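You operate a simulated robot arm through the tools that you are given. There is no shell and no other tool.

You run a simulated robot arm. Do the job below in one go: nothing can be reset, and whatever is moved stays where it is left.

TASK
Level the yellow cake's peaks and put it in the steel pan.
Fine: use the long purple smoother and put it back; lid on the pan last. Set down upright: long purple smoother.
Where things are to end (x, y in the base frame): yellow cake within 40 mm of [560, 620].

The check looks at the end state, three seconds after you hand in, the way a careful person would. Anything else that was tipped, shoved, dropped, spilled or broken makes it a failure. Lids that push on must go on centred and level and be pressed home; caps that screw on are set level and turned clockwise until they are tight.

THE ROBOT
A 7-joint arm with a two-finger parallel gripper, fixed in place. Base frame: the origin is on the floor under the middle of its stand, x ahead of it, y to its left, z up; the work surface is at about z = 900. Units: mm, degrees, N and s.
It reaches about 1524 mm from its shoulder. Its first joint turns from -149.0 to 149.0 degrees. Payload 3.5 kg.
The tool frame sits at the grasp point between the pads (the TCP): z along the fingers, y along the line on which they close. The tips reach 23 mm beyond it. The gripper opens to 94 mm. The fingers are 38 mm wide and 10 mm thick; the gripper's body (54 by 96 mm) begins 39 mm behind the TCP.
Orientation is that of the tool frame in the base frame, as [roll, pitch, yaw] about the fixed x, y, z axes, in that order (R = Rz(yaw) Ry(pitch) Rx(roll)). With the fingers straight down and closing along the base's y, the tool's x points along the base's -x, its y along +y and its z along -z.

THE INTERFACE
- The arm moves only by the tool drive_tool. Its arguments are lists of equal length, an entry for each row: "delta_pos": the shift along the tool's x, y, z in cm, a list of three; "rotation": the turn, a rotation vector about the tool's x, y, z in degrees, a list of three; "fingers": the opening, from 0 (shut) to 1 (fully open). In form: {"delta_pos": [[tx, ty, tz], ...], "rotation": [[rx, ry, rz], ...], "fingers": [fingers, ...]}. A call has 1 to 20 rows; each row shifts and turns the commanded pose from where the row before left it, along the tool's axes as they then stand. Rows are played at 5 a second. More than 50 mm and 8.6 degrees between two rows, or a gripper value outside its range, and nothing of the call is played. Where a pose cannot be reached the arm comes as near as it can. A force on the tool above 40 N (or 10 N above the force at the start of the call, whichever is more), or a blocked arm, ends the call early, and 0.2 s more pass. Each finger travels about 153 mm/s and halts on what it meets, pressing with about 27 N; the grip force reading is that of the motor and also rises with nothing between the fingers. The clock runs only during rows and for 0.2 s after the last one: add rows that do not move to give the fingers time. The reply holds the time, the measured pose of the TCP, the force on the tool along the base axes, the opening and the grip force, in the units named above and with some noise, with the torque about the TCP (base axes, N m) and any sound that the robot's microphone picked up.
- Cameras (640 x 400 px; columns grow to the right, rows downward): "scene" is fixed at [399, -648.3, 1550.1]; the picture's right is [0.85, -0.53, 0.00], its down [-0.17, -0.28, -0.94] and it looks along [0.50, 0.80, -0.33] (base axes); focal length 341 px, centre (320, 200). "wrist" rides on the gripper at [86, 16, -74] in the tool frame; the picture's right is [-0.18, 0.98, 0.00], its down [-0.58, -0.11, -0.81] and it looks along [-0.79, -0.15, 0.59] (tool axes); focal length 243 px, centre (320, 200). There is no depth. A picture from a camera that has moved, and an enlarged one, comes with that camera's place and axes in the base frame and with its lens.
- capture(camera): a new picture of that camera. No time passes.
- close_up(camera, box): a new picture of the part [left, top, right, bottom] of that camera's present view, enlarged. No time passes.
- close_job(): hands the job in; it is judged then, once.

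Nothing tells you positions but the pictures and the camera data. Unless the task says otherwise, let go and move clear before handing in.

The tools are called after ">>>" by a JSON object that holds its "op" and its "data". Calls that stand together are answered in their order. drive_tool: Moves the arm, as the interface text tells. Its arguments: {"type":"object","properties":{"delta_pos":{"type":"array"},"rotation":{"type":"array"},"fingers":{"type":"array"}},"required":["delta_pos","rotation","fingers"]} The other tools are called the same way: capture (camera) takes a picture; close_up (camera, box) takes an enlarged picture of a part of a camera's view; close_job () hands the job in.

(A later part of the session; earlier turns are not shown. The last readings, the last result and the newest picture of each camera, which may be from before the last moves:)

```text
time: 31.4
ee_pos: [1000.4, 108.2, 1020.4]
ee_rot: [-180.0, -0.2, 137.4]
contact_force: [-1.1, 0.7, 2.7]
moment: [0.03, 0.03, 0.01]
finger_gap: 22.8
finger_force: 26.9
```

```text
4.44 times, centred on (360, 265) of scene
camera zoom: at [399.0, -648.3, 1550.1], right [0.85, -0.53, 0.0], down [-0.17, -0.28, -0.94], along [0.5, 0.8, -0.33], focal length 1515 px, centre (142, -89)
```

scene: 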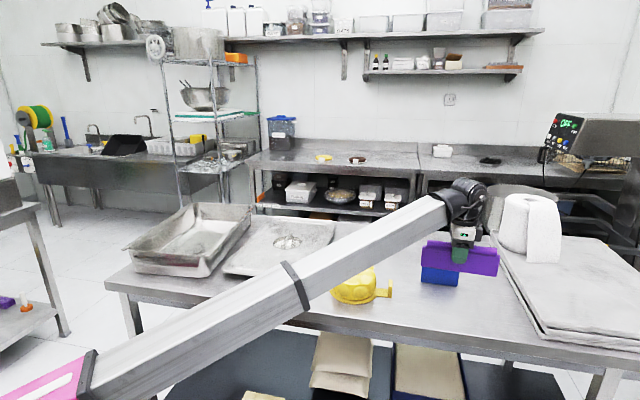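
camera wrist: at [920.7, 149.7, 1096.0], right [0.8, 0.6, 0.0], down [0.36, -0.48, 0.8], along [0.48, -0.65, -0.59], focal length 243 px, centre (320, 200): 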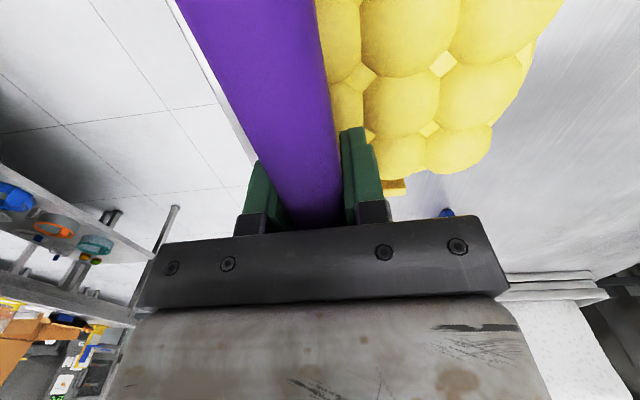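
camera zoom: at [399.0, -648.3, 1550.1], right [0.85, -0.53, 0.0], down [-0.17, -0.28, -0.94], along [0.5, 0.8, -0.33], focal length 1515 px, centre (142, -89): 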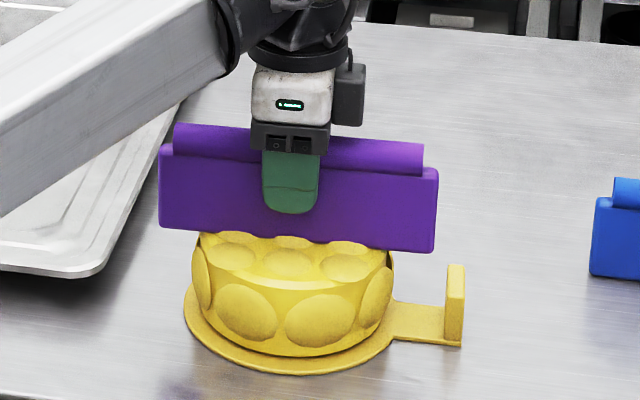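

The sweep works: the front row of peaks has visibly come down. I'll look closely, then carry on over the other rows.

>>> {"op": "close_up", "data": {"camera": "scene", "box": [330, 255, 380, 290]}}

>>> {"op": "drive_tool", "data": {"delta_pos": [[0, 0.5, 0], [0, 0.5, 0], [0, 0.5, 0], [0, 0.5, 0], [0, 0.5, 0], [0, 0.5, 0], [0, 0.5, 0], [0, 0.5, 0], [0, 0, 0]], "rotation": [[0, 0, 0], [0, 0, 0], [0, 0, 0], [0, 0, 0], [0, 0, 0], [0, 0, 0], [0, 0, 0], [0, 0, 0], [0, 0, 0]], "fingers": [0, 0, 0, 0, 0, 0, 0, 0, 0]}}

>>> {"op": "close_up", "data": {"camera": "scene", "box": [320, 230, 400, 310]}}

```text
11.43 times, centred on (355, 272) of scene
camera zoom: at [399.0, -648.3, 1550.1], right [0.85, -0.53, 0.0], down [-0.17, -0.28, -0.94], along [0.5, 0.8, -0.33], focal length 3895 px, centre (-80, -629)
```

zoom: 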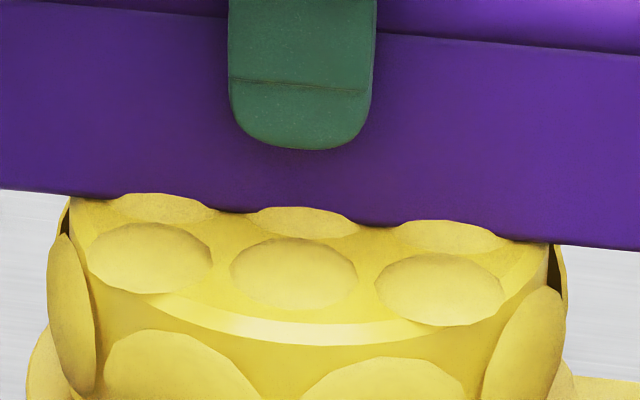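

```text
time: 33.4
ee_pos: [1029.4, 139.4, 1021.1]
ee_rot: [-179.9, -0.1, 137.3]
contact_force: [-0.3, -1.7, 3.5]
moment: [-0.02, 0.07, 0.02]
finger_gap: 22.7
finger_force: 27.7
```

```text
5.00 times, centred on (360, 270) of scene
camera zoom: at [399.0, -648.3, 1550.1], right [0.85, -0.53, 0.0], down [-0.17, -0.28, -0.94], along [0.5, 0.8, -0.33], focal length 1704 px, centre (120, -150)
```

zoom: 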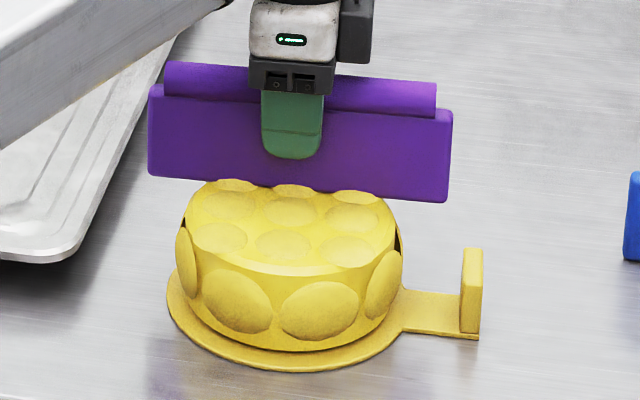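

Two rows are level now. I'll finish the sweep past the third row, then lift and inspect.

>>> {"op": "drive_tool", "data": {"delta_pos": [[0, 0.5, 0], [0, 0.5, 0], [0, 0.5, 0], [0, 0.5, 0], [0, 0.5, 0], [0, 0.5, 0], [0, 0.5, 0], [0, 0.5, 0], [0, 0.5, 0], [0, 0, 0], [0, 0, -3], [0, 0, -3], [0, 0, -2.5], [0, 0, 0]], "rotation": [[0, 0, 0], [0, 0, 0], [0, 0, 0], [0, 0, 0], [0, 0, 0], [0, 0, 0], [0, 0, 0], [0, 0, 0], [0, 0, 0], [0, 0, 0], [0, 0, 0], [0, 0, 0], [0, 0, 0], [0, 0, 0]], "fingers": [0, 0, 0, 0, 0, 0, 0, 0, 0, 0, 0, 0, 0, 0]}}

>>> {"op": "close_up", "data": {"camera": "scene", "box": [320, 250, 400, 310]}}

>>> {"op": "capture", "data": {"camera": "wrist"}}

>>> {"op": "capture", "data": {"camera": "scene"}}

```text
time: 36.4
ee_pos: [1058.7, 170.5, 1105.2]
ee_rot: [-179.9, -0.2, 137.3]
contact_force: [0.6, -0.9, -0.5]
moment: [-0.03, 0.02, -0.03]
finger_gap: 23.0
finger_force: 26.9
```

```text
6.67 times, centred on (360, 280) of scene
camera zoom: at [399.0, -648.3, 1550.1], right [0.85, -0.53, 0.0], down [-0.17, -0.28, -0.94], along [0.5, 0.8, -0.33], focal length 2272 px, centre (53, -333)
```

zoom: 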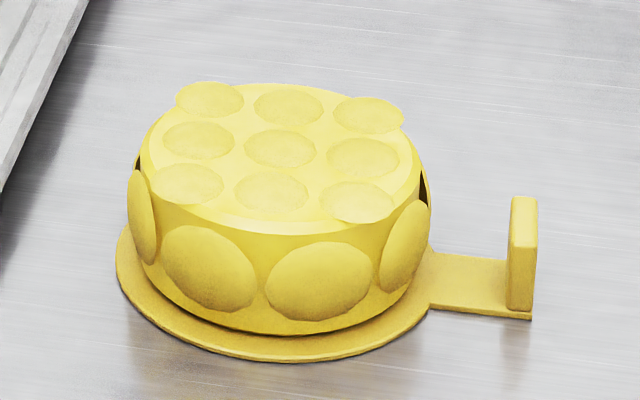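

```text
taken
camera wrist: at [1006.0, 240.5, 1180.3], right [0.8, 0.6, 0.0], down [0.36, -0.48, 0.8], along [0.48, -0.65, -0.59], focal length 243 px, centre (320, 200)
```

wrist: 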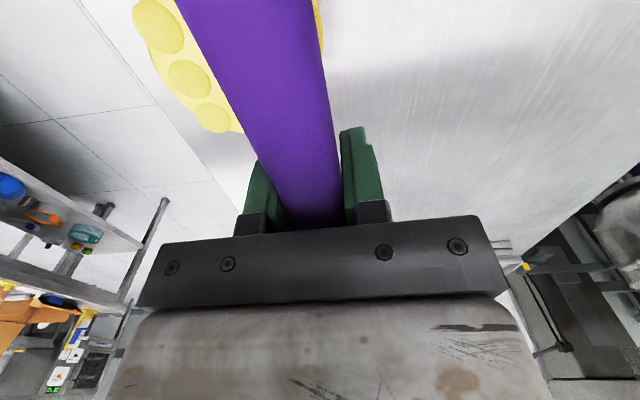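

```text
taken
```

scene: 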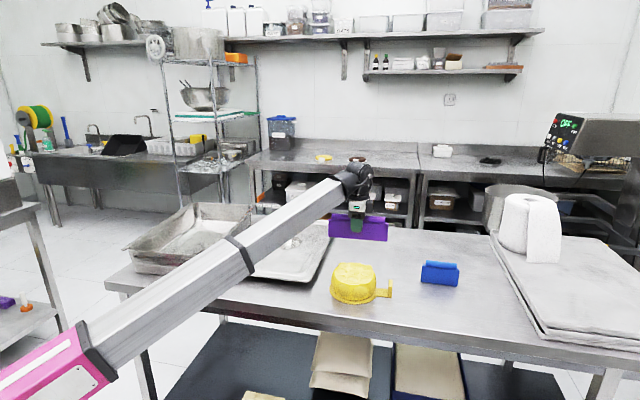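

All nine peaks have come down evenly. I'll zoom in to check how flush they are before deciding on a second pass.

>>> {"op": "close_up", "data": {"camera": "scene", "box": [330, 255, 380, 290]}}

>>> {"op": "close_up", "data": {"camera": "wrist", "box": [120, 0, 260, 140]}}

```text
11.43 times, centred on (355, 272) of scene
camera zoom: at [399.0, -648.3, 1550.1], right [0.85, -0.53, 0.0], down [-0.17, -0.28, -0.94], along [0.5, 0.8, -0.33], focal length 3895 px, centre (-80, -629)
```

zoom: 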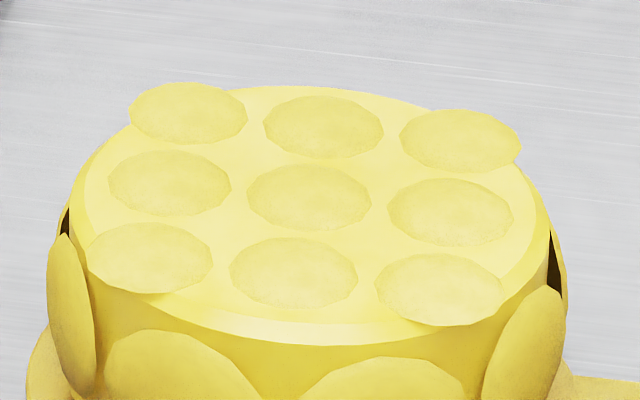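

```text
2.86 times, centred on (190, 70) of wrist
camera zoom: at [1006.0, 240.5, 1180.3], right [0.8, 0.6, 0.0], down [0.36, -0.48, 0.8], along [0.48, -0.65, -0.59], focal length 693 px, centre (691, 571)
```

zoom: 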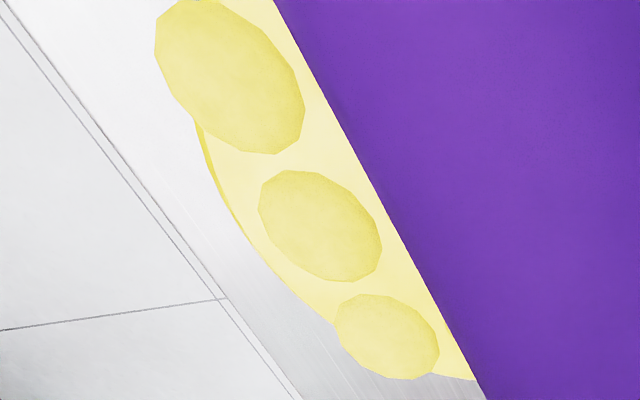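

The peaks are now shallow caps of similar height. I'll make a return pass about 2 mm lower to be sure they're truly level, watching the force.

>>> {"op": "drive_tool", "data": {"delta_pos": [[0, 0, 3], [0, 0, 3], [0, 0, 2], [0, 0, 0.6], [0, 0, 0], [0, -0.5, 0], [0, -0.5, 0], [0, -0.5, 0], [0, -0.5, 0], [0, -0.5, 0], [0, -0.5, 0], [0, -0.5, 0], [0, 0, 0]], "rotation": [[0, 0, 0], [0, 0, 0], [0, 0, 0], [0, 0, 0], [0, 0, 0], [0, 0, 0], [0, 0, 0], [0, 0, 0], [0, 0, 0], [0, 0, 0], [0, 0, 0], [0, 0, 0], [0, 0, 0]], "fingers": [0, 0, 0, 0, 0, 0, 0, 0, 0, 0, 0, 0, 0]}}

>>> {"op": "close_up", "data": {"camera": "scene", "box": [320, 230, 400, 310]}}

```text
time: 39.2
ee_pos: [1035.4, 147.0, 1019.4]
ee_rot: [-179.9, -0.3, 137.3]
contact_force: [0.0, 0.3, -1.4]
moment: [0.02, 0.0, 0.02]
finger_gap: 22.8
finger_force: 27.3
```

```text
5.00 times, centred on (360, 270) of scene
camera zoom: at [399.0, -648.3, 1550.1], right [0.85, -0.53, 0.0], down [-0.17, -0.28, -0.94], along [0.5, 0.8, -0.33], focal length 1704 px, centre (120, -150)
```

zoom: 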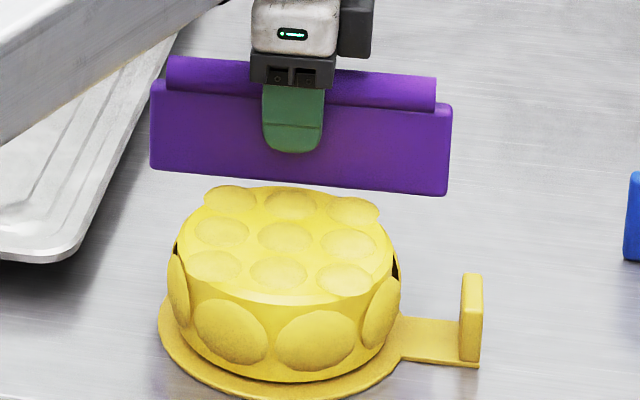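

The return pass caught and slid the cake roughly 30 mm toward the front of the table; it's still upright on the table. I'll stop sweeping, lift the smoother clear and look again.

>>> {"op": "drive_tool", "data": {"delta_pos": [[0, 0, -1], [0, 0, -3], [0, 0, -3], [0, 0, -3], [0, 0, 0]], "rotation": [[0, 0, 0], [0, 0, 0], [0, 0, 0], [0, 0, 0], [0, 0, 0]], "fingers": [0, 0, 0, 0, 0]}}

>>> {"op": "close_up", "data": {"camera": "scene", "box": [310, 250, 400, 320]}}

>>> {"op": "close_up", "data": {"camera": "scene", "box": [325, 260, 375, 300]}}

>>> {"op": "capture", "data": {"camera": "scene"}}

```text
time: 40.4
ee_pos: [1035.2, 145.4, 1119.6]
ee_rot: [-179.9, -0.3, 137.3]
contact_force: [0.3, -0.4, -1.0]
moment: [0.02, -0.01, 0.03]
finger_gap: 22.9
finger_force: 27.3
```

```text
5.71 times, centred on (355, 285) of scene
camera zoom: at [399.0, -648.3, 1550.1], right [0.85, -0.53, 0.0], down [-0.17, -0.28, -0.94], along [0.5, 0.8, -0.33], focal length 1947 px, centre (120, -286)
```

zoom: 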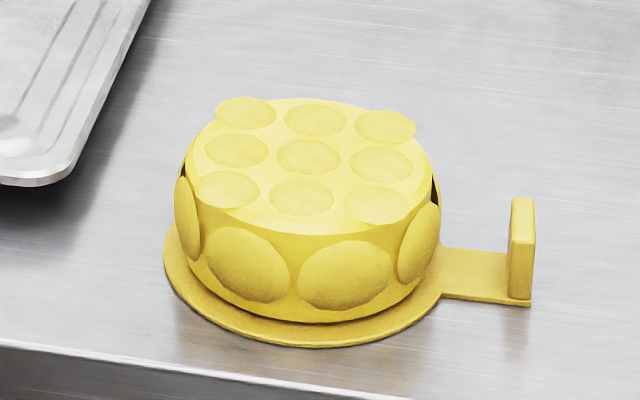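

```text
10.00 times, centred on (350, 280) of scene
camera zoom: at [399.0, -648.3, 1550.1], right [0.85, -0.53, 0.0], down [-0.17, -0.28, -0.94], along [0.5, 0.8, -0.33], focal length 3408 px, centre (20, -600)
```

zoom: 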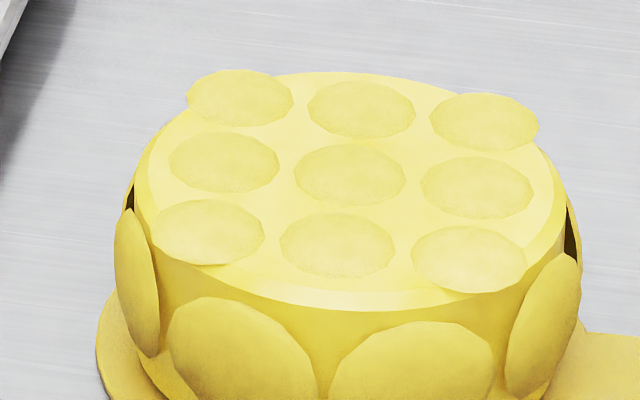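

```text
taken
```

scene: 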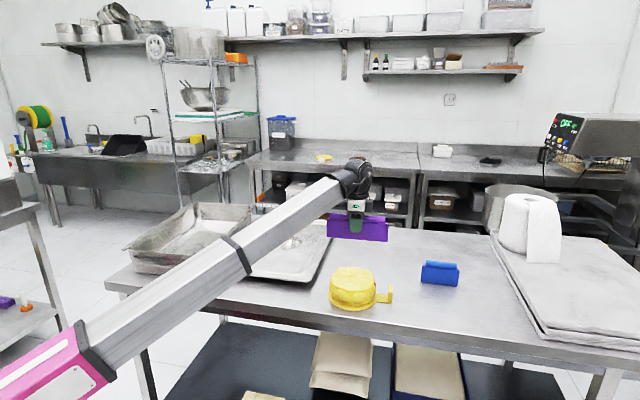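

The cake is upright and slid about 35 mm, to roughly (979, 86), because the edge was below the cake's own flat top on that pass. All nine caps look equal. I'll test once more with a short, light sweep resting on the top to see whether they still sink or are fully level.

>>> {"op": "drive_tool", "data": {"delta_pos": [[0.07, -4.9, 0], [0, -4.83, 0], [0, 0, 3.5], [0, 0, 3.5], [0, 0, 1.5], [0, 0, 0.6], [0, 0, 0.4], [0, 0, 0.1], [0, 0, 0]], "rotation": [[0, 0, 0], [0, 0, 0], [0, 0, 0], [0, 0, 0], [0, 0, 0], [0, 0, 0], [0, 0, 0], [0, 0, 0], [0, 0, 0]], "fingers": [0, 0, 0, 0, 0, 0, 0, 0, 0]}}

>>> {"op": "close_up", "data": {"camera": "scene", "box": [310, 230, 400, 320]}}

```text
time: 42.4
ee_pos: [968.8, 74.9, 1021.9]
ee_rot: [-179.9, -0.2, 137.3]
contact_force: [0.3, 0.2, -0.1]
moment: [-0.03, 0.0, 0.03]
finger_gap: 22.9
finger_force: 27.0
```

```text
4.44 times, centred on (355, 275) of scene
camera zoom: at [399.0, -648.3, 1550.1], right [0.85, -0.53, 0.0], down [-0.17, -0.28, -0.94], along [0.5, 0.8, -0.33], focal length 1515 px, centre (164, -133)
```

zoom: 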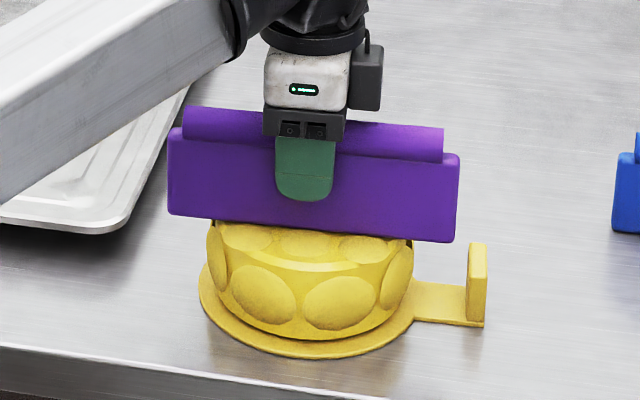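

>>> {"op": "drive_tool", "data": {"delta_pos": [[0, 0, 0.1], [0, 0, 0.1], [0, 0, 0]], "rotation": [[0, 0, 0], [0, 0, 0], [0, 0, 0]], "fingers": [0, 0, 0]}}

```text
time: 43.2
ee_pos: [968.6, 74.7, 1022.4]
ee_rot: [-179.8, -0.2, 137.3]
contact_force: [0.5, 0.0, -0.6]
moment: [-0.02, 0.02, 0.02]
finger_gap: 22.8
finger_force: 27.3
```

>>> {"op": "drive_tool", "data": {"delta_pos": [[0, 0, 0.1], [0, 0, 0]], "rotation": [[0, 0, 0], [0, 0, 0]], "fingers": [0, 0]}}

>>> {"op": "drive_tool", "data": {"delta_pos": [[0, 0, 0.1], [0, 0, 0]], "rotation": [[0, 0, 0], [0, 0, 0]], "fingers": [0, 0]}}

```text
time: 43.8
ee_pos: [968.4, 74.4, 1019.2]
ee_rot: [179.9, -0.1, 137.4]
contact_force: [1.1, -1.0, 4.7]
moment: [0.01, -0.04, 0.0]
finger_gap: 22.6
finger_force: 27.1
```

```text
time: 44.4
ee_pos: [969.0, 75.6, 1020.5]
ee_rot: [180.0, -0.1, 137.4]
contact_force: [1.6, -2.2, 19.9]
moment: [0.11, -0.03, -0.04]
finger_gap: 22.9
finger_force: 27.1
```

The edge is resting on the cake's flat top. I'll ease back to a light touch and make a short sweep over the middle row.

>>> {"op": "drive_tool", "data": {"delta_pos": [[0, 0, -0.1], [0, 0.4, 0], [0, 0.4, 0], [0, 0.4, 0], [0, 0.4, 0], [0, 0.4, 0], [0, 0.4, 0], [0, 0.4, 0], [0, 0, 0]], "rotation": [[0, 0, 0], [0, 0, 0], [0, 0, 0], [0, 0, 0], [0, 0, 0], [0, 0, 0], [0, 0, 0], [0, 0, 0], [0, 0, 0]], "fingers": [0, 0, 0, 0, 0, 0, 0, 0, 0]}}

>>> {"op": "drive_tool", "data": {"delta_pos": [[0, 0, -1], [0, 0, -3], [0, 0, -3], [0, 0, -3], [0, 0, 0]], "rotation": [[0, 0, 0], [0, 0, 0], [0, 0, 0], [0, 0, 0], [0, 0, 0]], "fingers": [0, 0, 0, 0, 0]}}

>>> {"op": "close_up", "data": {"camera": "scene", "box": [325, 260, 375, 300]}}

>>> {"op": "close_up", "data": {"camera": "scene", "box": [310, 230, 400, 320]}}

```text
time: 46.4
ee_pos: [986.2, 95.6, 1020.2]
ee_rot: [180.0, -0.1, 137.4]
contact_force: [-0.7, -1.4, 7.1]
moment: [-0.02, 0.04, 0.0]
finger_gap: 22.9
finger_force: 26.9
```

```text
time: 47.6
ee_pos: [985.0, 94.8, 1118.5]
ee_rot: [-179.9, -0.3, 137.4]
contact_force: [-0.1, -0.1, -1.4]
moment: [0.01, 0.0, -0.02]
finger_gap: 23.0
finger_force: 27.4
```

```text
10.00 times, centred on (350, 280) of scene
camera zoom: at [399.0, -648.3, 1550.1], right [0.85, -0.53, 0.0], down [-0.17, -0.28, -0.94], along [0.5, 0.8, -0.33], focal length 3408 px, centre (20, -600)
```

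zoom: 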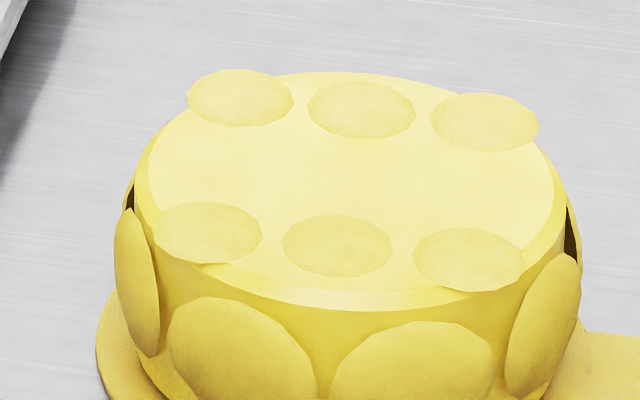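

```text
4.44 times, centred on (355, 275) of scene
camera zoom: at [399.0, -648.3, 1550.1], right [0.85, -0.53, 0.0], down [-0.17, -0.28, -0.94], along [0.5, 0.8, -0.33], focal length 1515 px, centre (164, -133)
```

zoom: 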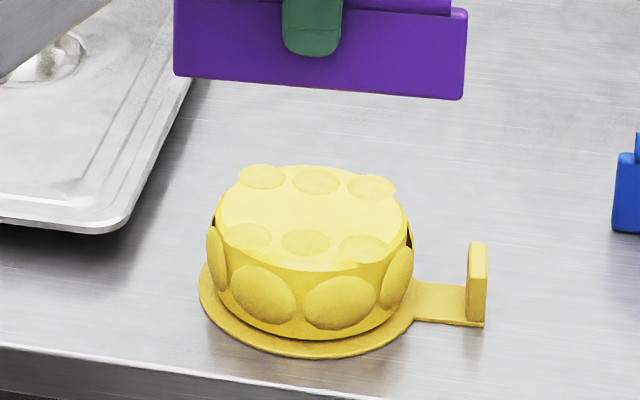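

That settles it: the second light sweep made the middle row vanish completely, so each row needs repeated sweeping in contact. I'll do the back row now, lowering between the rows and drawing outward.

>>> {"op": "drive_tool", "data": {"delta_pos": [[0, 0.9, 0], [0, 0, 4], [0, 0, 4], [0, 0, 1.3], [0, 0, 0.4], [0, 0, 0.2], [0, 0, 0.1], [0, 0, 0]], "rotation": [[0, 0, 0], [0, 0, 0], [0, 0, 0], [0, 0, 0], [0, 0, 0], [0, 0, 0], [0, 0, 0], [0, 0, 0]], "fingers": [0, 0, 0, 0, 0, 0, 0, 0]}}

>>> {"op": "drive_tool", "data": {"delta_pos": [[0, 0.4, 0], [0, 0.4, 0], [0, 0.4, 0], [0, 0.4, 0], [0, 0.4, 0], [0, 0.4, 0], [0, 0.4, 0], [0, 0.4, 0], [0, 0.4, 0], [0, 0, 0]], "rotation": [[0, 0, 0], [0, 0, 0], [0, 0, 0], [0, 0, 0], [0, 0, 0], [0, 0, 0], [0, 0, 0], [0, 0, 0], [0, 0, 0], [0, 0, 0]], "fingers": [0, 0, 0, 0, 0, 0, 0, 0, 0, 0]}}

>>> {"op": "close_up", "data": {"camera": "scene", "box": [325, 250, 375, 300]}}

```text
time: 49.4
ee_pos: [993.5, 102.1, 1019.9]
ee_rot: [-179.9, -0.2, 137.2]
contact_force: [0.0, -1.8, 9.5]
moment: [0.09, 0.06, 0.0]
finger_gap: 23.0
finger_force: 26.8
```

```text
time: 51.6
ee_pos: [1017.4, 128.9, 1019.5]
ee_rot: [-179.9, -0.1, 137.2]
contact_force: [-3.6, -1.1, 15.8]
moment: [-0.07, 0.14, -0.03]
finger_gap: 23.0
finger_force: 27.4
```

```text
8.00 times, centred on (350, 275) of scene
camera zoom: at [399.0, -648.3, 1550.1], right [0.85, -0.53, 0.0], down [-0.17, -0.28, -0.94], along [0.5, 0.8, -0.33], focal length 2726 px, centre (80, -400)
```

zoom: 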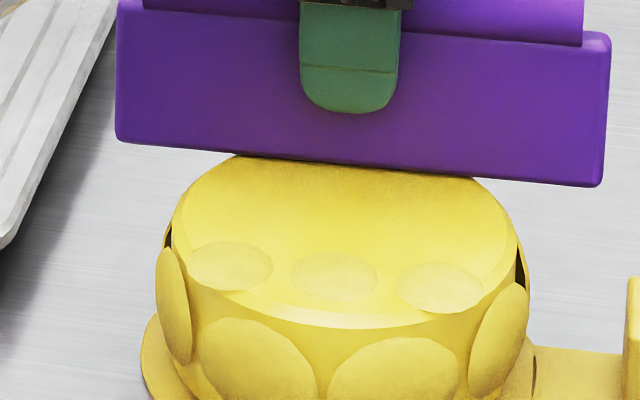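

The back row is gone. Next I'll lift, move over, lower between the middle and front rows, and sweep the front row outward.

>>> {"op": "drive_tool", "data": {"delta_pos": [[0, 0, -1], [0, 0, -2], [0, -3.9, 0], [0, -3.9, 0], [0, 0, 2], [0, 0, 0.6], [0, 0, 0.3], [0, 0, 0]], "rotation": [[0, 0, 0], [0, 0, 0], [0, 0, 0], [0, 0, 0], [0, 0, 0], [0, 0, 0], [0, 0, 0], [0, 0, 0]], "fingers": [0, 0, 0, 0, 0, 0, 0, 0]}}

>>> {"op": "close_up", "data": {"camera": "scene", "box": [325, 250, 375, 300]}}

```text
time: 53.4
ee_pos: [964.3, 70.3, 1021.1]
ee_rot: [-179.9, -0.1, 137.3]
contact_force: [-0.5, 0.6, -1.1]
moment: [0.0, 0.0, -0.04]
finger_gap: 22.8
finger_force: 27.1
```

```text
8.00 times, centred on (350, 275) of scene
camera zoom: at [399.0, -648.3, 1550.1], right [0.85, -0.53, 0.0], down [-0.17, -0.28, -0.94], along [0.5, 0.8, -0.33], focal length 2726 px, centre (80, -400)
```

zoom: 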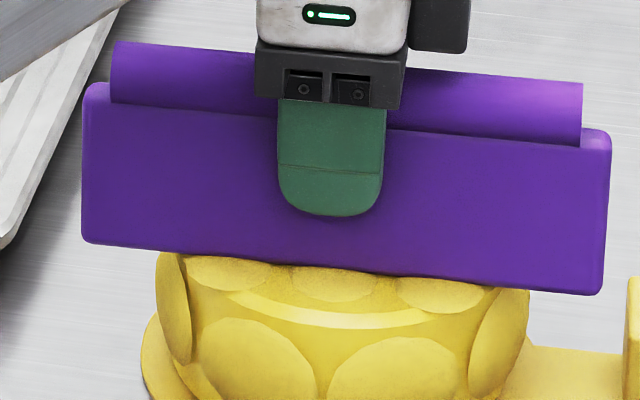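

>>> {"op": "drive_tool", "data": {"delta_pos": [[0, 0, 0.1], [0, -0.4, 0], [0, -0.4, 0], [0, -0.4, 0], [0, -0.4, 0], [0, -0.4, 0], [0, -0.4, 0], [0, -0.4, 0], [0, -0.4, 0], [0, -0.4, 0], [0, 0, 0]], "rotation": [[0, 0, 0], [0, 0, 0], [0, 0, 0], [0, 0, 0], [0, 0, 0], [0, 0, 0], [0, 0, 0], [0, 0, 0], [0, 0, 0], [0, 0, 0], [0, 0, 0]], "fingers": [0, 0, 0, 0, 0, 0, 0, 0, 0, 0, 0]}}

>>> {"op": "drive_tool", "data": {"delta_pos": [[0, 0, -1], [0, 0, -3], [0, 0, -3], [0, 0, -3], [0, 0, 0]], "rotation": [[0, 0, 0], [0, 0, 0], [0, 0, 0], [0, 0, 0], [0, 0, 0]], "fingers": [0, 0, 0, 0, 0]}}

>>> {"op": "close_up", "data": {"camera": "scene", "box": [325, 250, 375, 300]}}

>>> {"op": "capture", "data": {"camera": "wrist"}}

```text
time: 55.8
ee_pos: [939.2, 44.8, 1019.8]
ee_rot: [-179.9, -0.3, 137.4]
contact_force: [-0.4, 0.5, 2.6]
moment: [0.08, -0.02, -0.01]
finger_gap: 22.7
finger_force: 26.7
```

```text
time: 57.0
ee_pos: [941.5, 43.9, 1122.0]
ee_rot: [-180.0, -0.2, 137.3]
contact_force: [0.7, -0.3, -1.0]
moment: [-0.03, -0.02, 0.01]
finger_gap: 22.9
finger_force: 27.1
```

```text
8.00 times, centred on (350, 275) of scene
camera zoom: at [399.0, -648.3, 1550.1], right [0.85, -0.53, 0.0], down [-0.17, -0.28, -0.94], along [0.5, 0.8, -0.33], focal length 2726 px, centre (80, -400)
```

zoom: 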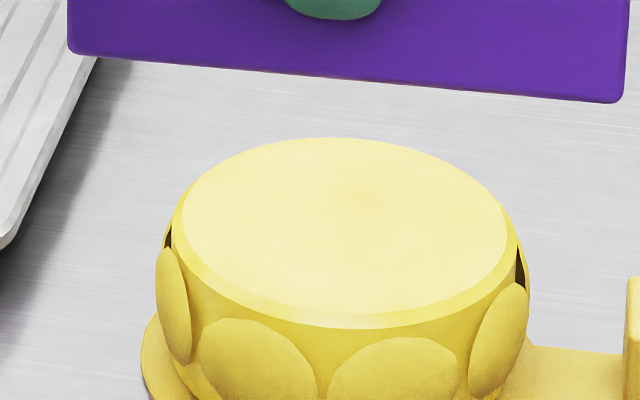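

```text
taken
camera wrist: at [888.8, 113.2, 1197.2], right [0.8, 0.6, 0.0], down [0.36, -0.48, 0.8], along [0.48, -0.65, -0.59], focal length 243 px, centre (320, 200)
```

wrist: 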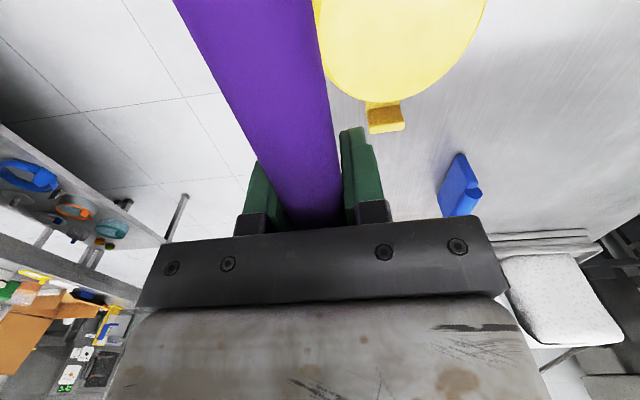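

The whole top is flat and smooth now. The cake also carries eight similar lumps round its side, so I'll test carefully whether those respond to the smoother too. I'll turn the plate tangent to one front lump and come down beside the cake, clear of it.

>>> {"op": "drive_tool", "data": {"delta_pos": [[0, 0, 0], [0, 0, 0], [0, 0, 0], [2.2, -4.3, 0], [0, 0, 4], [0, 0, 4], [0, 0, 3], [0, 0, 2], [0, 0, 0], [0, 0, 0]], "rotation": [[0, 0, 7.4], [0, 0, 7.4], [0, 0, 7.4], [0, 0, 0], [0, 0, 0], [0, 0, 0], [0, 0, 0], [0, 0, 0], [0, 0, 0], [0, 0, 0]], "fingers": [0, 0, 0, 0, 0, 0, 0, 0, 0, 0]}}

>>> {"op": "close_up", "data": {"camera": "scene", "box": [300, 230, 400, 320]}}

>>> {"op": "capture", "data": {"camera": "wrist"}}

```text
time: 59.2
ee_pos: [892.5, 45.2, 989.4]
ee_rot: [-179.8, -0.1, 115.1]
contact_force: [-0.3, -0.9, -0.8]
moment: [-0.02, 0.01, 0.01]
finger_gap: 22.6
finger_force: 27.3
```

```text
4.44 times, centred on (350, 275) of scene
camera zoom: at [399.0, -648.3, 1550.1], right [0.85, -0.53, 0.0], down [-0.17, -0.28, -0.94], along [0.5, 0.8, -0.33], focal length 1515 px, centre (187, -133)
```

zoom: 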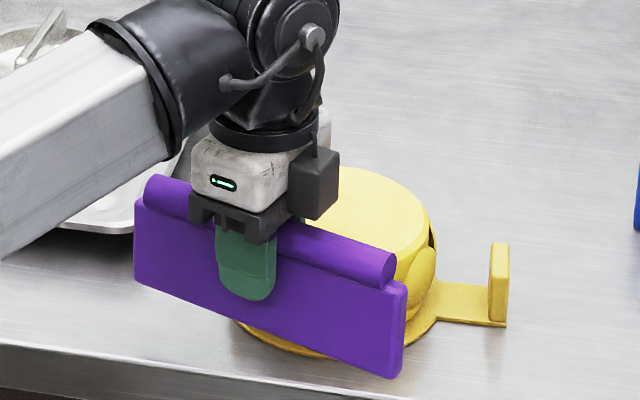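

```text
taken
camera wrist: at [869.8, 130.1, 1065.3], right [0.97, 0.25, 0.0], down [0.15, -0.57, 0.81], along [0.2, -0.78, -0.59], focal length 243 px, centre (320, 200)
```

wrist: 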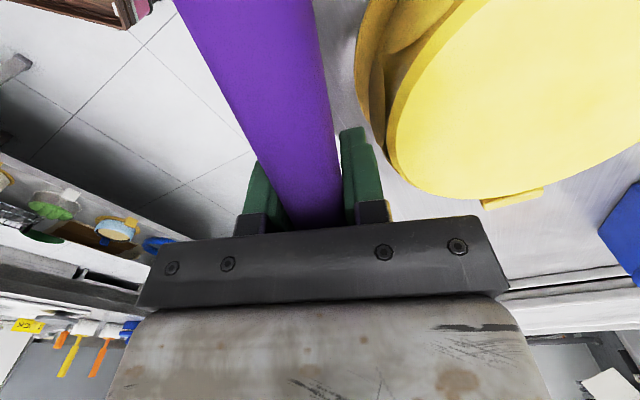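

The smoother is alongside and clear. I'll ease it toward the side in small steps until light contact.

>>> {"op": "drive_tool", "data": {"delta_pos": [[0, 0.4, 0], [0, 0.4, 0], [0, 0.3, 0], [0, 0.2, 0], [0, 0.2, 0], [0, 0, 0]], "rotation": [[0, 0, 0], [0, 0, 0], [0, 0, 0], [0, 0, 0], [0, 0, 0], [0, 0, 0]], "fingers": [0, 0, 0, 0, 0, 0]}}

>>> {"op": "drive_tool", "data": {"delta_pos": [[0, 0.1, 0], [0, 0.1, 0], [0, 0.1, 0], [0, 0, 0]], "rotation": [[0, 0, 0], [0, 0, 0], [0, 0, 0], [0, 0, 0]], "fingers": [0, 0, 0, 0]}}

>>> {"op": "capture", "data": {"camera": "wrist"}}

>>> {"op": "close_up", "data": {"camera": "scene", "box": [300, 230, 400, 320]}}

```text
time: 60.6
ee_pos: [905.9, 52.8, 991.4]
ee_rot: [-179.9, -0.1, 115.1]
contact_force: [-0.9, -0.4, -1.4]
moment: [0.01, -0.03, -0.02]
finger_gap: 22.7
finger_force: 27.0
```

```text
time: 61.6
ee_pos: [908.0, 54.4, 990.6]
ee_rot: [-179.9, 0.0, 115.0]
contact_force: [-0.3, -0.8, -1.0]
moment: [-0.02, 0.02, 0.02]
finger_gap: 23.1
finger_force: 27.3
```

```text
taken
camera wrist: at [885.7, 138.2, 1066.2], right [0.97, 0.25, 0.0], down [0.15, -0.57, 0.81], along [0.2, -0.78, -0.59], focal length 243 px, centre (320, 200)
```

wrist: 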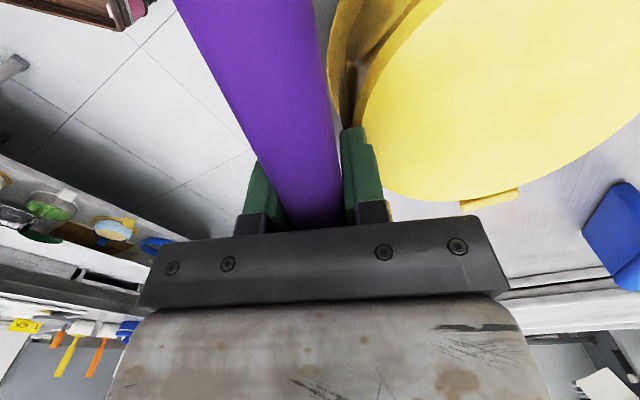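

```text
4.44 times, centred on (350, 275) of scene
camera zoom: at [399.0, -648.3, 1550.1], right [0.85, -0.53, 0.0], down [-0.17, -0.28, -0.94], along [0.5, 0.8, -0.33], focal length 1515 px, centre (187, -133)
```

zoom: 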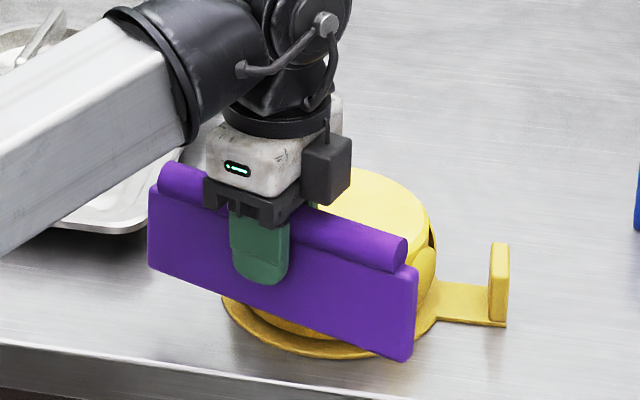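

>>> {"op": "drive_tool", "data": {"delta_pos": [[0, 0.1, 0], [0, 0.1, 0], [0, 0, 0]], "rotation": [[0, 0, 0], [0, 0, 0], [0, 0, 0]], "fingers": [0, 0, 0]}}

>>> {"op": "drive_tool", "data": {"delta_pos": [[0, 0.1, 0], [0, 0.1, 0], [0, 0, 0]], "rotation": [[0, 0, 0], [0, 0, 0], [0, 0, 0]], "fingers": [0, 0, 0]}}

>>> {"op": "drive_tool", "data": {"delta_pos": [[0, 0.1, 0], [0, 0.1, 0], [0, 0, 0]], "rotation": [[0, 0, 0], [0, 0, 0], [0, 0, 0]], "fingers": [0, 0, 0]}}

>>> {"op": "capture", "data": {"camera": "wrist"}}

```text
time: 62.4
ee_pos: [910.5, 56.4, 990.5]
ee_rot: [-180.0, -0.1, 115.1]
contact_force: [-0.2, -0.3, -0.3]
moment: [0.01, -0.01, 0.0]
finger_gap: 22.9
finger_force: 26.9
```

```text
time: 63.2
ee_pos: [912.6, 55.2, 991.1]
ee_rot: [-179.8, 0.0, 115.2]
contact_force: [-0.3, 0.4, -0.4]
moment: [0.03, -0.02, 0.01]
finger_gap: 22.8
finger_force: 26.8
```

```text
time: 64.0
ee_pos: [914.5, 55.9, 991.1]
ee_rot: [-179.9, -0.1, 115.2]
contact_force: [0.3, 0.2, -0.3]
moment: [-0.02, 0.0, 0.01]
finger_gap: 22.9
finger_force: 27.0
```

```text
taken
camera wrist: at [891.9, 140.9, 1065.9], right [0.97, 0.25, 0.0], down [0.15, -0.57, 0.81], along [0.2, -0.78, -0.59], focal length 243 px, centre (320, 200)
```

wrist: 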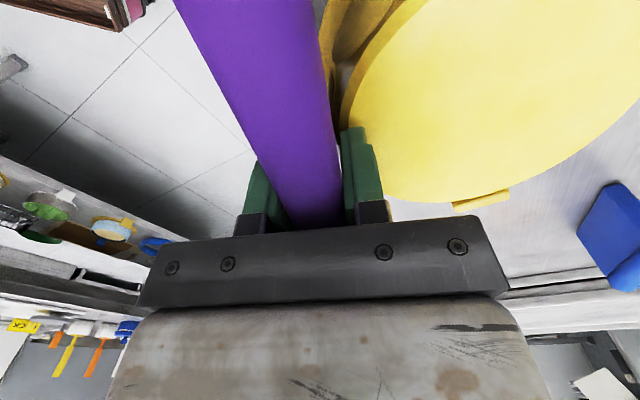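

>>> {"op": "drive_tool", "data": {"delta_pos": [[0, 0.1, 0], [0, 0.1, 0], [0, 0, 0]], "rotation": [[0, 0, 0], [0, 0, 0], [0, 0, 0]], "fingers": [0, 0, 0]}}

>>> {"op": "drive_tool", "data": {"delta_pos": [[0, 0.1, 0], [0, 0.1, 0], [0, 0, 0]], "rotation": [[0, 0, 0], [0, 0, 0], [0, 0, 0]], "fingers": [0, 0, 0]}}

>>> {"op": "capture", "data": {"camera": "wrist"}}

>>> {"op": "close_up", "data": {"camera": "scene", "box": [300, 230, 400, 320]}}

```text
time: 64.8
ee_pos: [916.0, 56.2, 991.0]
ee_rot: [-179.8, -0.1, 115.0]
contact_force: [0.1, -1.2, -0.8]
moment: [-0.01, 0.0, -0.02]
finger_gap: 22.9
finger_force: 26.9
```

```text
time: 65.6
ee_pos: [917.6, 59.0, 990.7]
ee_rot: [-179.9, -0.1, 115.1]
contact_force: [-1.0, -0.3, -0.6]
moment: [0.02, -0.02, 0.02]
finger_gap: 22.9
finger_force: 26.7
```

```text
taken
camera wrist: at [895.0, 142.3, 1065.5], right [0.97, 0.25, 0.0], down [0.15, -0.57, 0.81], along [0.2, -0.78, -0.59], focal length 243 px, centre (320, 200)
```

wrist: 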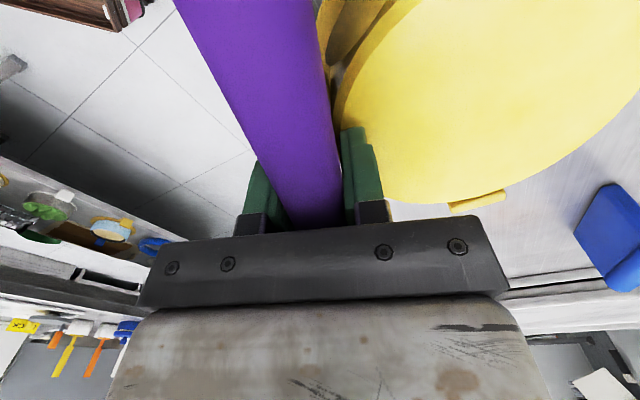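

```text
4.44 times, centred on (350, 275) of scene
camera zoom: at [399.0, -648.3, 1550.1], right [0.85, -0.53, 0.0], down [-0.17, -0.28, -0.94], along [0.5, 0.8, -0.33], focal length 1515 px, centre (187, -133)
```

zoom: 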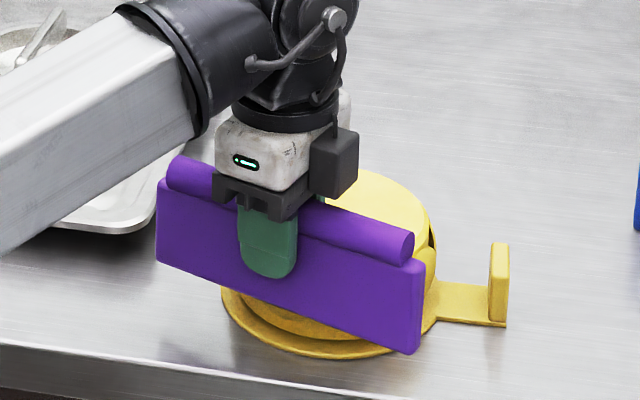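

>>> {"op": "drive_tool", "data": {"delta_pos": [[0, 0.1, 0], [0, 0.1, 0], [0, 0, 0]], "rotation": [[0, 0, 0], [0, 0, 0], [0, 0, 0]], "fingers": [0, 0, 0]}}

>>> {"op": "drive_tool", "data": {"delta_pos": [[0, 0.1, 0], [0, 0.1, 0], [0, 0, 0]], "rotation": [[0, 0, 0], [0, 0, 0], [0, 0, 0]], "fingers": [0, 0, 0]}}

>>> {"op": "capture", "data": {"camera": "wrist"}}

>>> {"op": "close_up", "data": {"camera": "scene", "box": [300, 230, 400, 320]}}

```text
time: 66.4
ee_pos: [918.4, 58.8, 991.0]
ee_rot: [-179.9, -0.1, 115.1]
contact_force: [-3.2, -0.4, -0.6]
moment: [-0.02, 0.04, -0.04]
finger_gap: 22.9
finger_force: 26.9
```

```text
time: 67.2
ee_pos: [919.7, 59.8, 989.8]
ee_rot: [-179.9, -0.1, 115.1]
contact_force: [-1.2, 0.2, -1.6]
moment: [-0.03, 0.04, -0.04]
finger_gap: 23.0
finger_force: 27.1
```

```text
taken
camera wrist: at [898.7, 144.5, 1066.3], right [0.97, 0.25, 0.0], down [0.15, -0.57, 0.81], along [0.2, -0.78, -0.59], focal length 243 px, centre (320, 200)
```

wrist: 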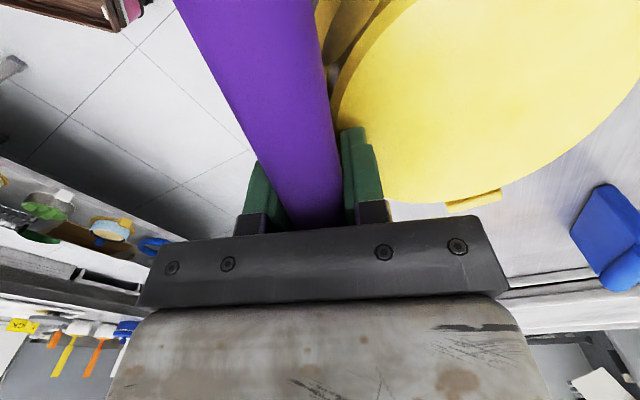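

```text
4.44 times, centred on (350, 275) of scene
camera zoom: at [399.0, -648.3, 1550.1], right [0.85, -0.53, 0.0], down [-0.17, -0.28, -0.94], along [0.5, 0.8, -0.33], focal length 1515 px, centre (187, -133)
```

zoom: 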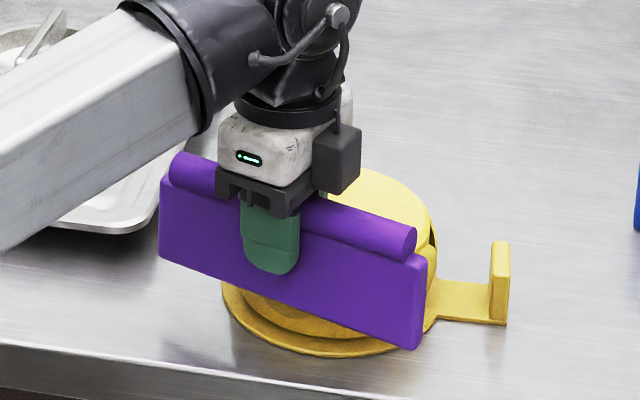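

There's light contact, about 3 N. I'll make a short tangential sweep along the plate, then back off and see if the side lump changed.

>>> {"op": "drive_tool", "data": {"delta_pos": [[0.4, 0.03, 0], [0.4, 0.03, 0], [0.4, 0.03, 0], [0.4, 0.03, 0], [0.4, 0.03, 0], [0.4, 0.03, 0], [0, 0, 0]], "rotation": [[0, 0, 0], [0, 0, 0], [0, 0, 0], [0, 0, 0], [0, 0, 0], [0, 0, 0], [0, 0, 0]], "fingers": [0, 0, 0, 0, 0, 0, 0]}}

>>> {"op": "drive_tool", "data": {"delta_pos": [[0, -0.5, 0], [0, -2, 0], [0, -2, 0], [0, 0, -4], [0, 0, -4], [0, 0, -4], [0, 0, 0]], "rotation": [[0, 0, 0], [0, 0, 0], [0, 0, 0], [0, 0, 0], [0, 0, 0], [0, 0, 0], [0, 0, 0]], "fingers": [0, 0, 0, 0, 0, 0, 0]}}

>>> {"op": "close_up", "data": {"camera": "scene", "box": [310, 240, 400, 310]}}

>>> {"op": "capture", "data": {"camera": "wrist"}}

```text
time: 68.8
ee_pos: [913.1, 82.3, 990.3]
ee_rot: [-179.9, -0.1, 115.2]
contact_force: [-1.0, -2.5, -1.1]
moment: [0.0, 0.05, -0.02]
finger_gap: 23.3
finger_force: 27.2
```

```text
time: 70.4
ee_pos: [872.5, 62.8, 1111.1]
ee_rot: [-179.9, -0.1, 115.1]
contact_force: [-0.2, 0.0, -0.9]
moment: [0.0, 0.0, 0.0]
finger_gap: 22.7
finger_force: 27.6
```

```text
5.71 times, centred on (355, 275) of scene
camera zoom: at [399.0, -648.3, 1550.1], right [0.85, -0.53, 0.0], down [-0.17, -0.28, -0.94], along [0.5, 0.8, -0.33], focal length 1947 px, centre (120, -229)
```

zoom: 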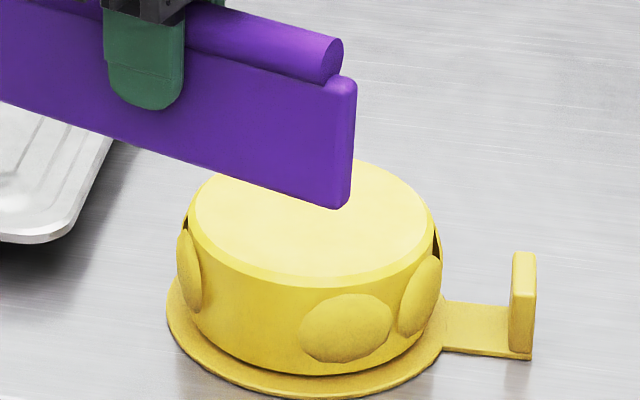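

```text
taken
camera wrist: at [849.4, 147.8, 1186.5], right [0.97, 0.25, 0.0], down [0.15, -0.57, 0.81], along [0.2, -0.78, -0.59], focal length 243 px, centre (320, 200)
```

wrist: 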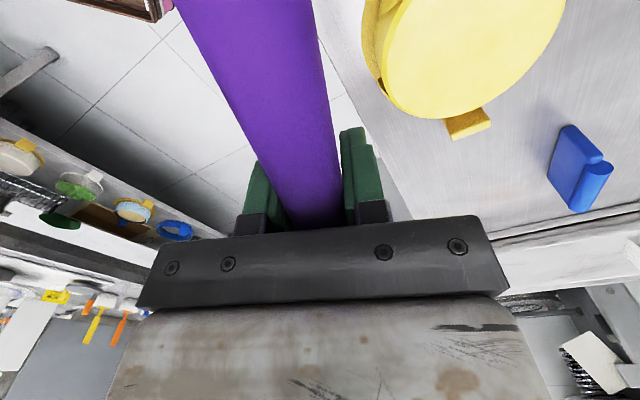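

The swept side lump vanished, so the side peaks are part of the job and all should be levelled. Seven remain, every 45° round the cake, now centred near (982, 87). I'll take the opposite one next (az 25°) with the same plate direction, staying clear of the tab.

>>> {"op": "drive_tool", "data": {"delta_pos": [[-0.2, 3.9, 0], [-0.2, 3.9, 0], [-0.2, 3.9, 0], [-0.2, 3.9, 0], [-0.2, 3.9, 0], [0, 0, 4], [0, 0, 3], [0, 0, 0]], "rotation": [[0, 0, 0], [0, 0, 0], [0, 0, 0], [0, 0, 0], [0, 0, 0], [0, 0, 0], [0, 0, 0], [0, 0, 0]], "fingers": [0, 0, 0, 0, 0, 0, 0, 0]}}

>>> {"op": "close_up", "data": {"camera": "scene", "box": [300, 210, 420, 310]}}

>>> {"op": "capture", "data": {"camera": "wrist"}}

```text
time: 72.2
ee_pos: [1054.1, 135.6, 1040.3]
ee_rot: [-179.9, -0.2, 115.1]
contact_force: [0.5, 0.3, -2.1]
moment: [-0.01, -0.02, 0.03]
finger_gap: 23.0
finger_force: 26.5
```

```text
4.00 times, centred on (360, 260) of scene
camera zoom: at [399.0, -648.3, 1550.1], right [0.85, -0.53, 0.0], down [-0.17, -0.28, -0.94], along [0.5, 0.8, -0.33], focal length 1363 px, centre (160, -40)
```

zoom: 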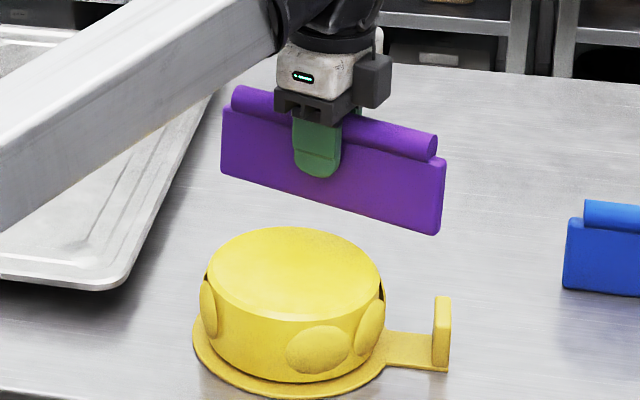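

```text
taken
camera wrist: at [1031.6, 220.5, 1116.4], right [0.97, 0.25, 0.0], down [0.15, -0.57, 0.81], along [0.2, -0.78, -0.59], focal length 243 px, centre (320, 200)
```

wrist: 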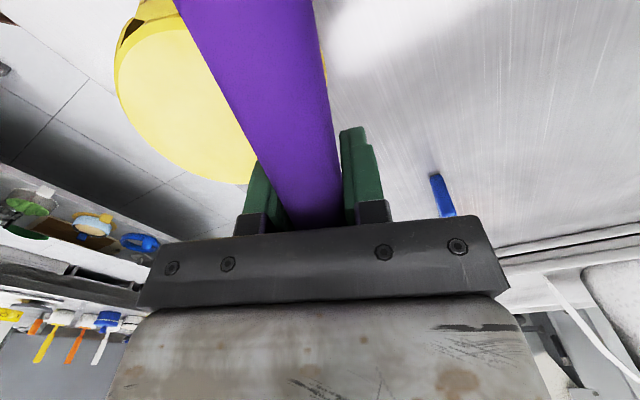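

Clear of the tab and the lid. I'll lower to side height and close in toward the cake.

>>> {"op": "drive_tool", "data": {"delta_pos": [[0, 0, 3], [0, 0, 1.9], [0, -0.4, 0], [0, -0.3, 0], [0, -0.3, 0], [0, -0.2, 0], [0, 0, 0]], "rotation": [[0, 0, 0], [0, 0, 0], [0, 0, 0], [0, 0, 0], [0, 0, 0], [0, 0, 0], [0, 0, 0]], "fingers": [0, 0, 0, 0, 0, 0, 0]}}

>>> {"op": "drive_tool", "data": {"delta_pos": [[0, -0.1, 0], [0, -0.1, 0], [0, 0, 0]], "rotation": [[0, 0, 0], [0, 0, 0], [0, 0, 0]], "fingers": [0, 0, 0]}}

>>> {"op": "drive_tool", "data": {"delta_pos": [[0, -0.1, 0], [0, -0.1, 0], [0, 0, 0]], "rotation": [[0, 0, 0], [0, 0, 0], [0, 0, 0]], "fingers": [0, 0, 0]}}

>>> {"op": "close_up", "data": {"camera": "scene", "box": [300, 210, 420, 310]}}

```text
time: 72.7
ee_pos: [1054.6, 137.0, 1010.4]
ee_rot: [179.8, -0.1, 115.1]
contact_force: [-3.3, -0.1, 14.6]
moment: [-0.05, 0.3, -0.01]
finger_gap: 23.0
finger_force: 27.0
stopped in row 2: the force on the tool passed its limit at 88 N (the readings are from after the stop); the commanded pose is now the measured one
```

```text
time: 73.5
ee_pos: [1054.6, 135.9, 1009.8]
ee_rot: [179.7, 0.0, 115.2]
contact_force: [6.1, 5.9, 27.5]
moment: [0.05, -0.01, -0.01]
finger_gap: 23.3
finger_force: 27.1
```

```text
time: 74.3
ee_pos: [1052.6, 136.1, 1008.7]
ee_rot: [179.7, 0.0, 115.2]
contact_force: [7.6, 7.2, 37.4]
moment: [-0.08, -0.07, 0.05]
finger_gap: 22.7
finger_force: 26.7
```

```text
4.00 times, centred on (360, 260) of scene
camera zoom: at [399.0, -648.3, 1550.1], right [0.85, -0.53, 0.0], down [-0.17, -0.28, -0.94], along [0.5, 0.8, -0.33], focal length 1363 px, centre (160, -40)
```

zoom: 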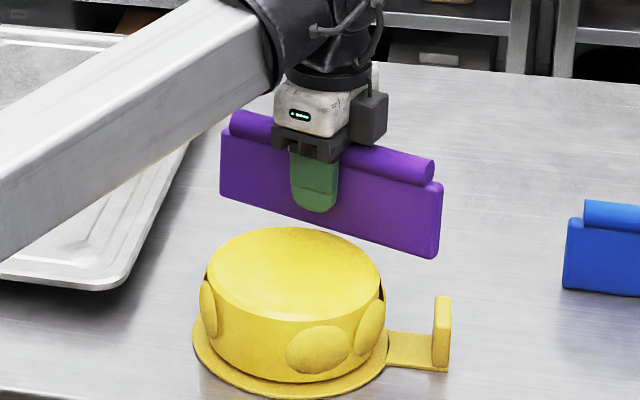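

The descent met an unexpected upward force (88 N peak), and the smoother has been pushed up a little in the grip. I'll look closely before moving again.

>>> {"op": "close_up", "data": {"camera": "scene", "box": [320, 225, 400, 285]}}

>>> {"op": "capture", "data": {"camera": "wrist"}}

>>> {"op": "capture", "data": {"camera": "scene"}}

```text
6.67 times, centred on (360, 255) of scene
camera zoom: at [399.0, -648.3, 1550.1], right [0.85, -0.53, 0.0], down [-0.17, -0.28, -0.94], along [0.5, 0.8, -0.33], focal length 2272 px, centre (53, -167)
```

zoom: 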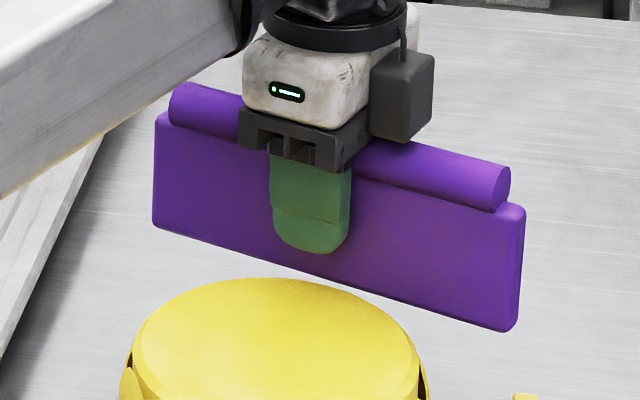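

```text
taken
camera wrist: at [1029.3, 220.0, 1085.0], right [0.97, 0.25, 0.0], down [0.14, -0.57, 0.81], along [0.2, -0.78, -0.59], focal length 243 px, centre (320, 200)
```

wrist: 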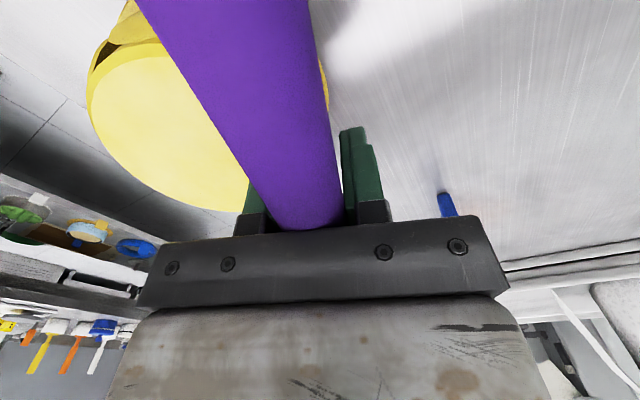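

```text
taken
```

scene: 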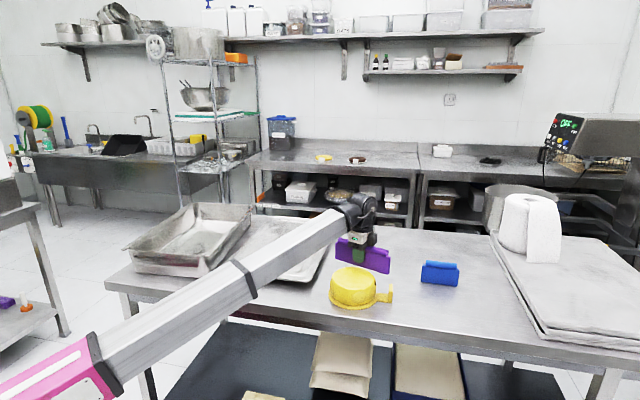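

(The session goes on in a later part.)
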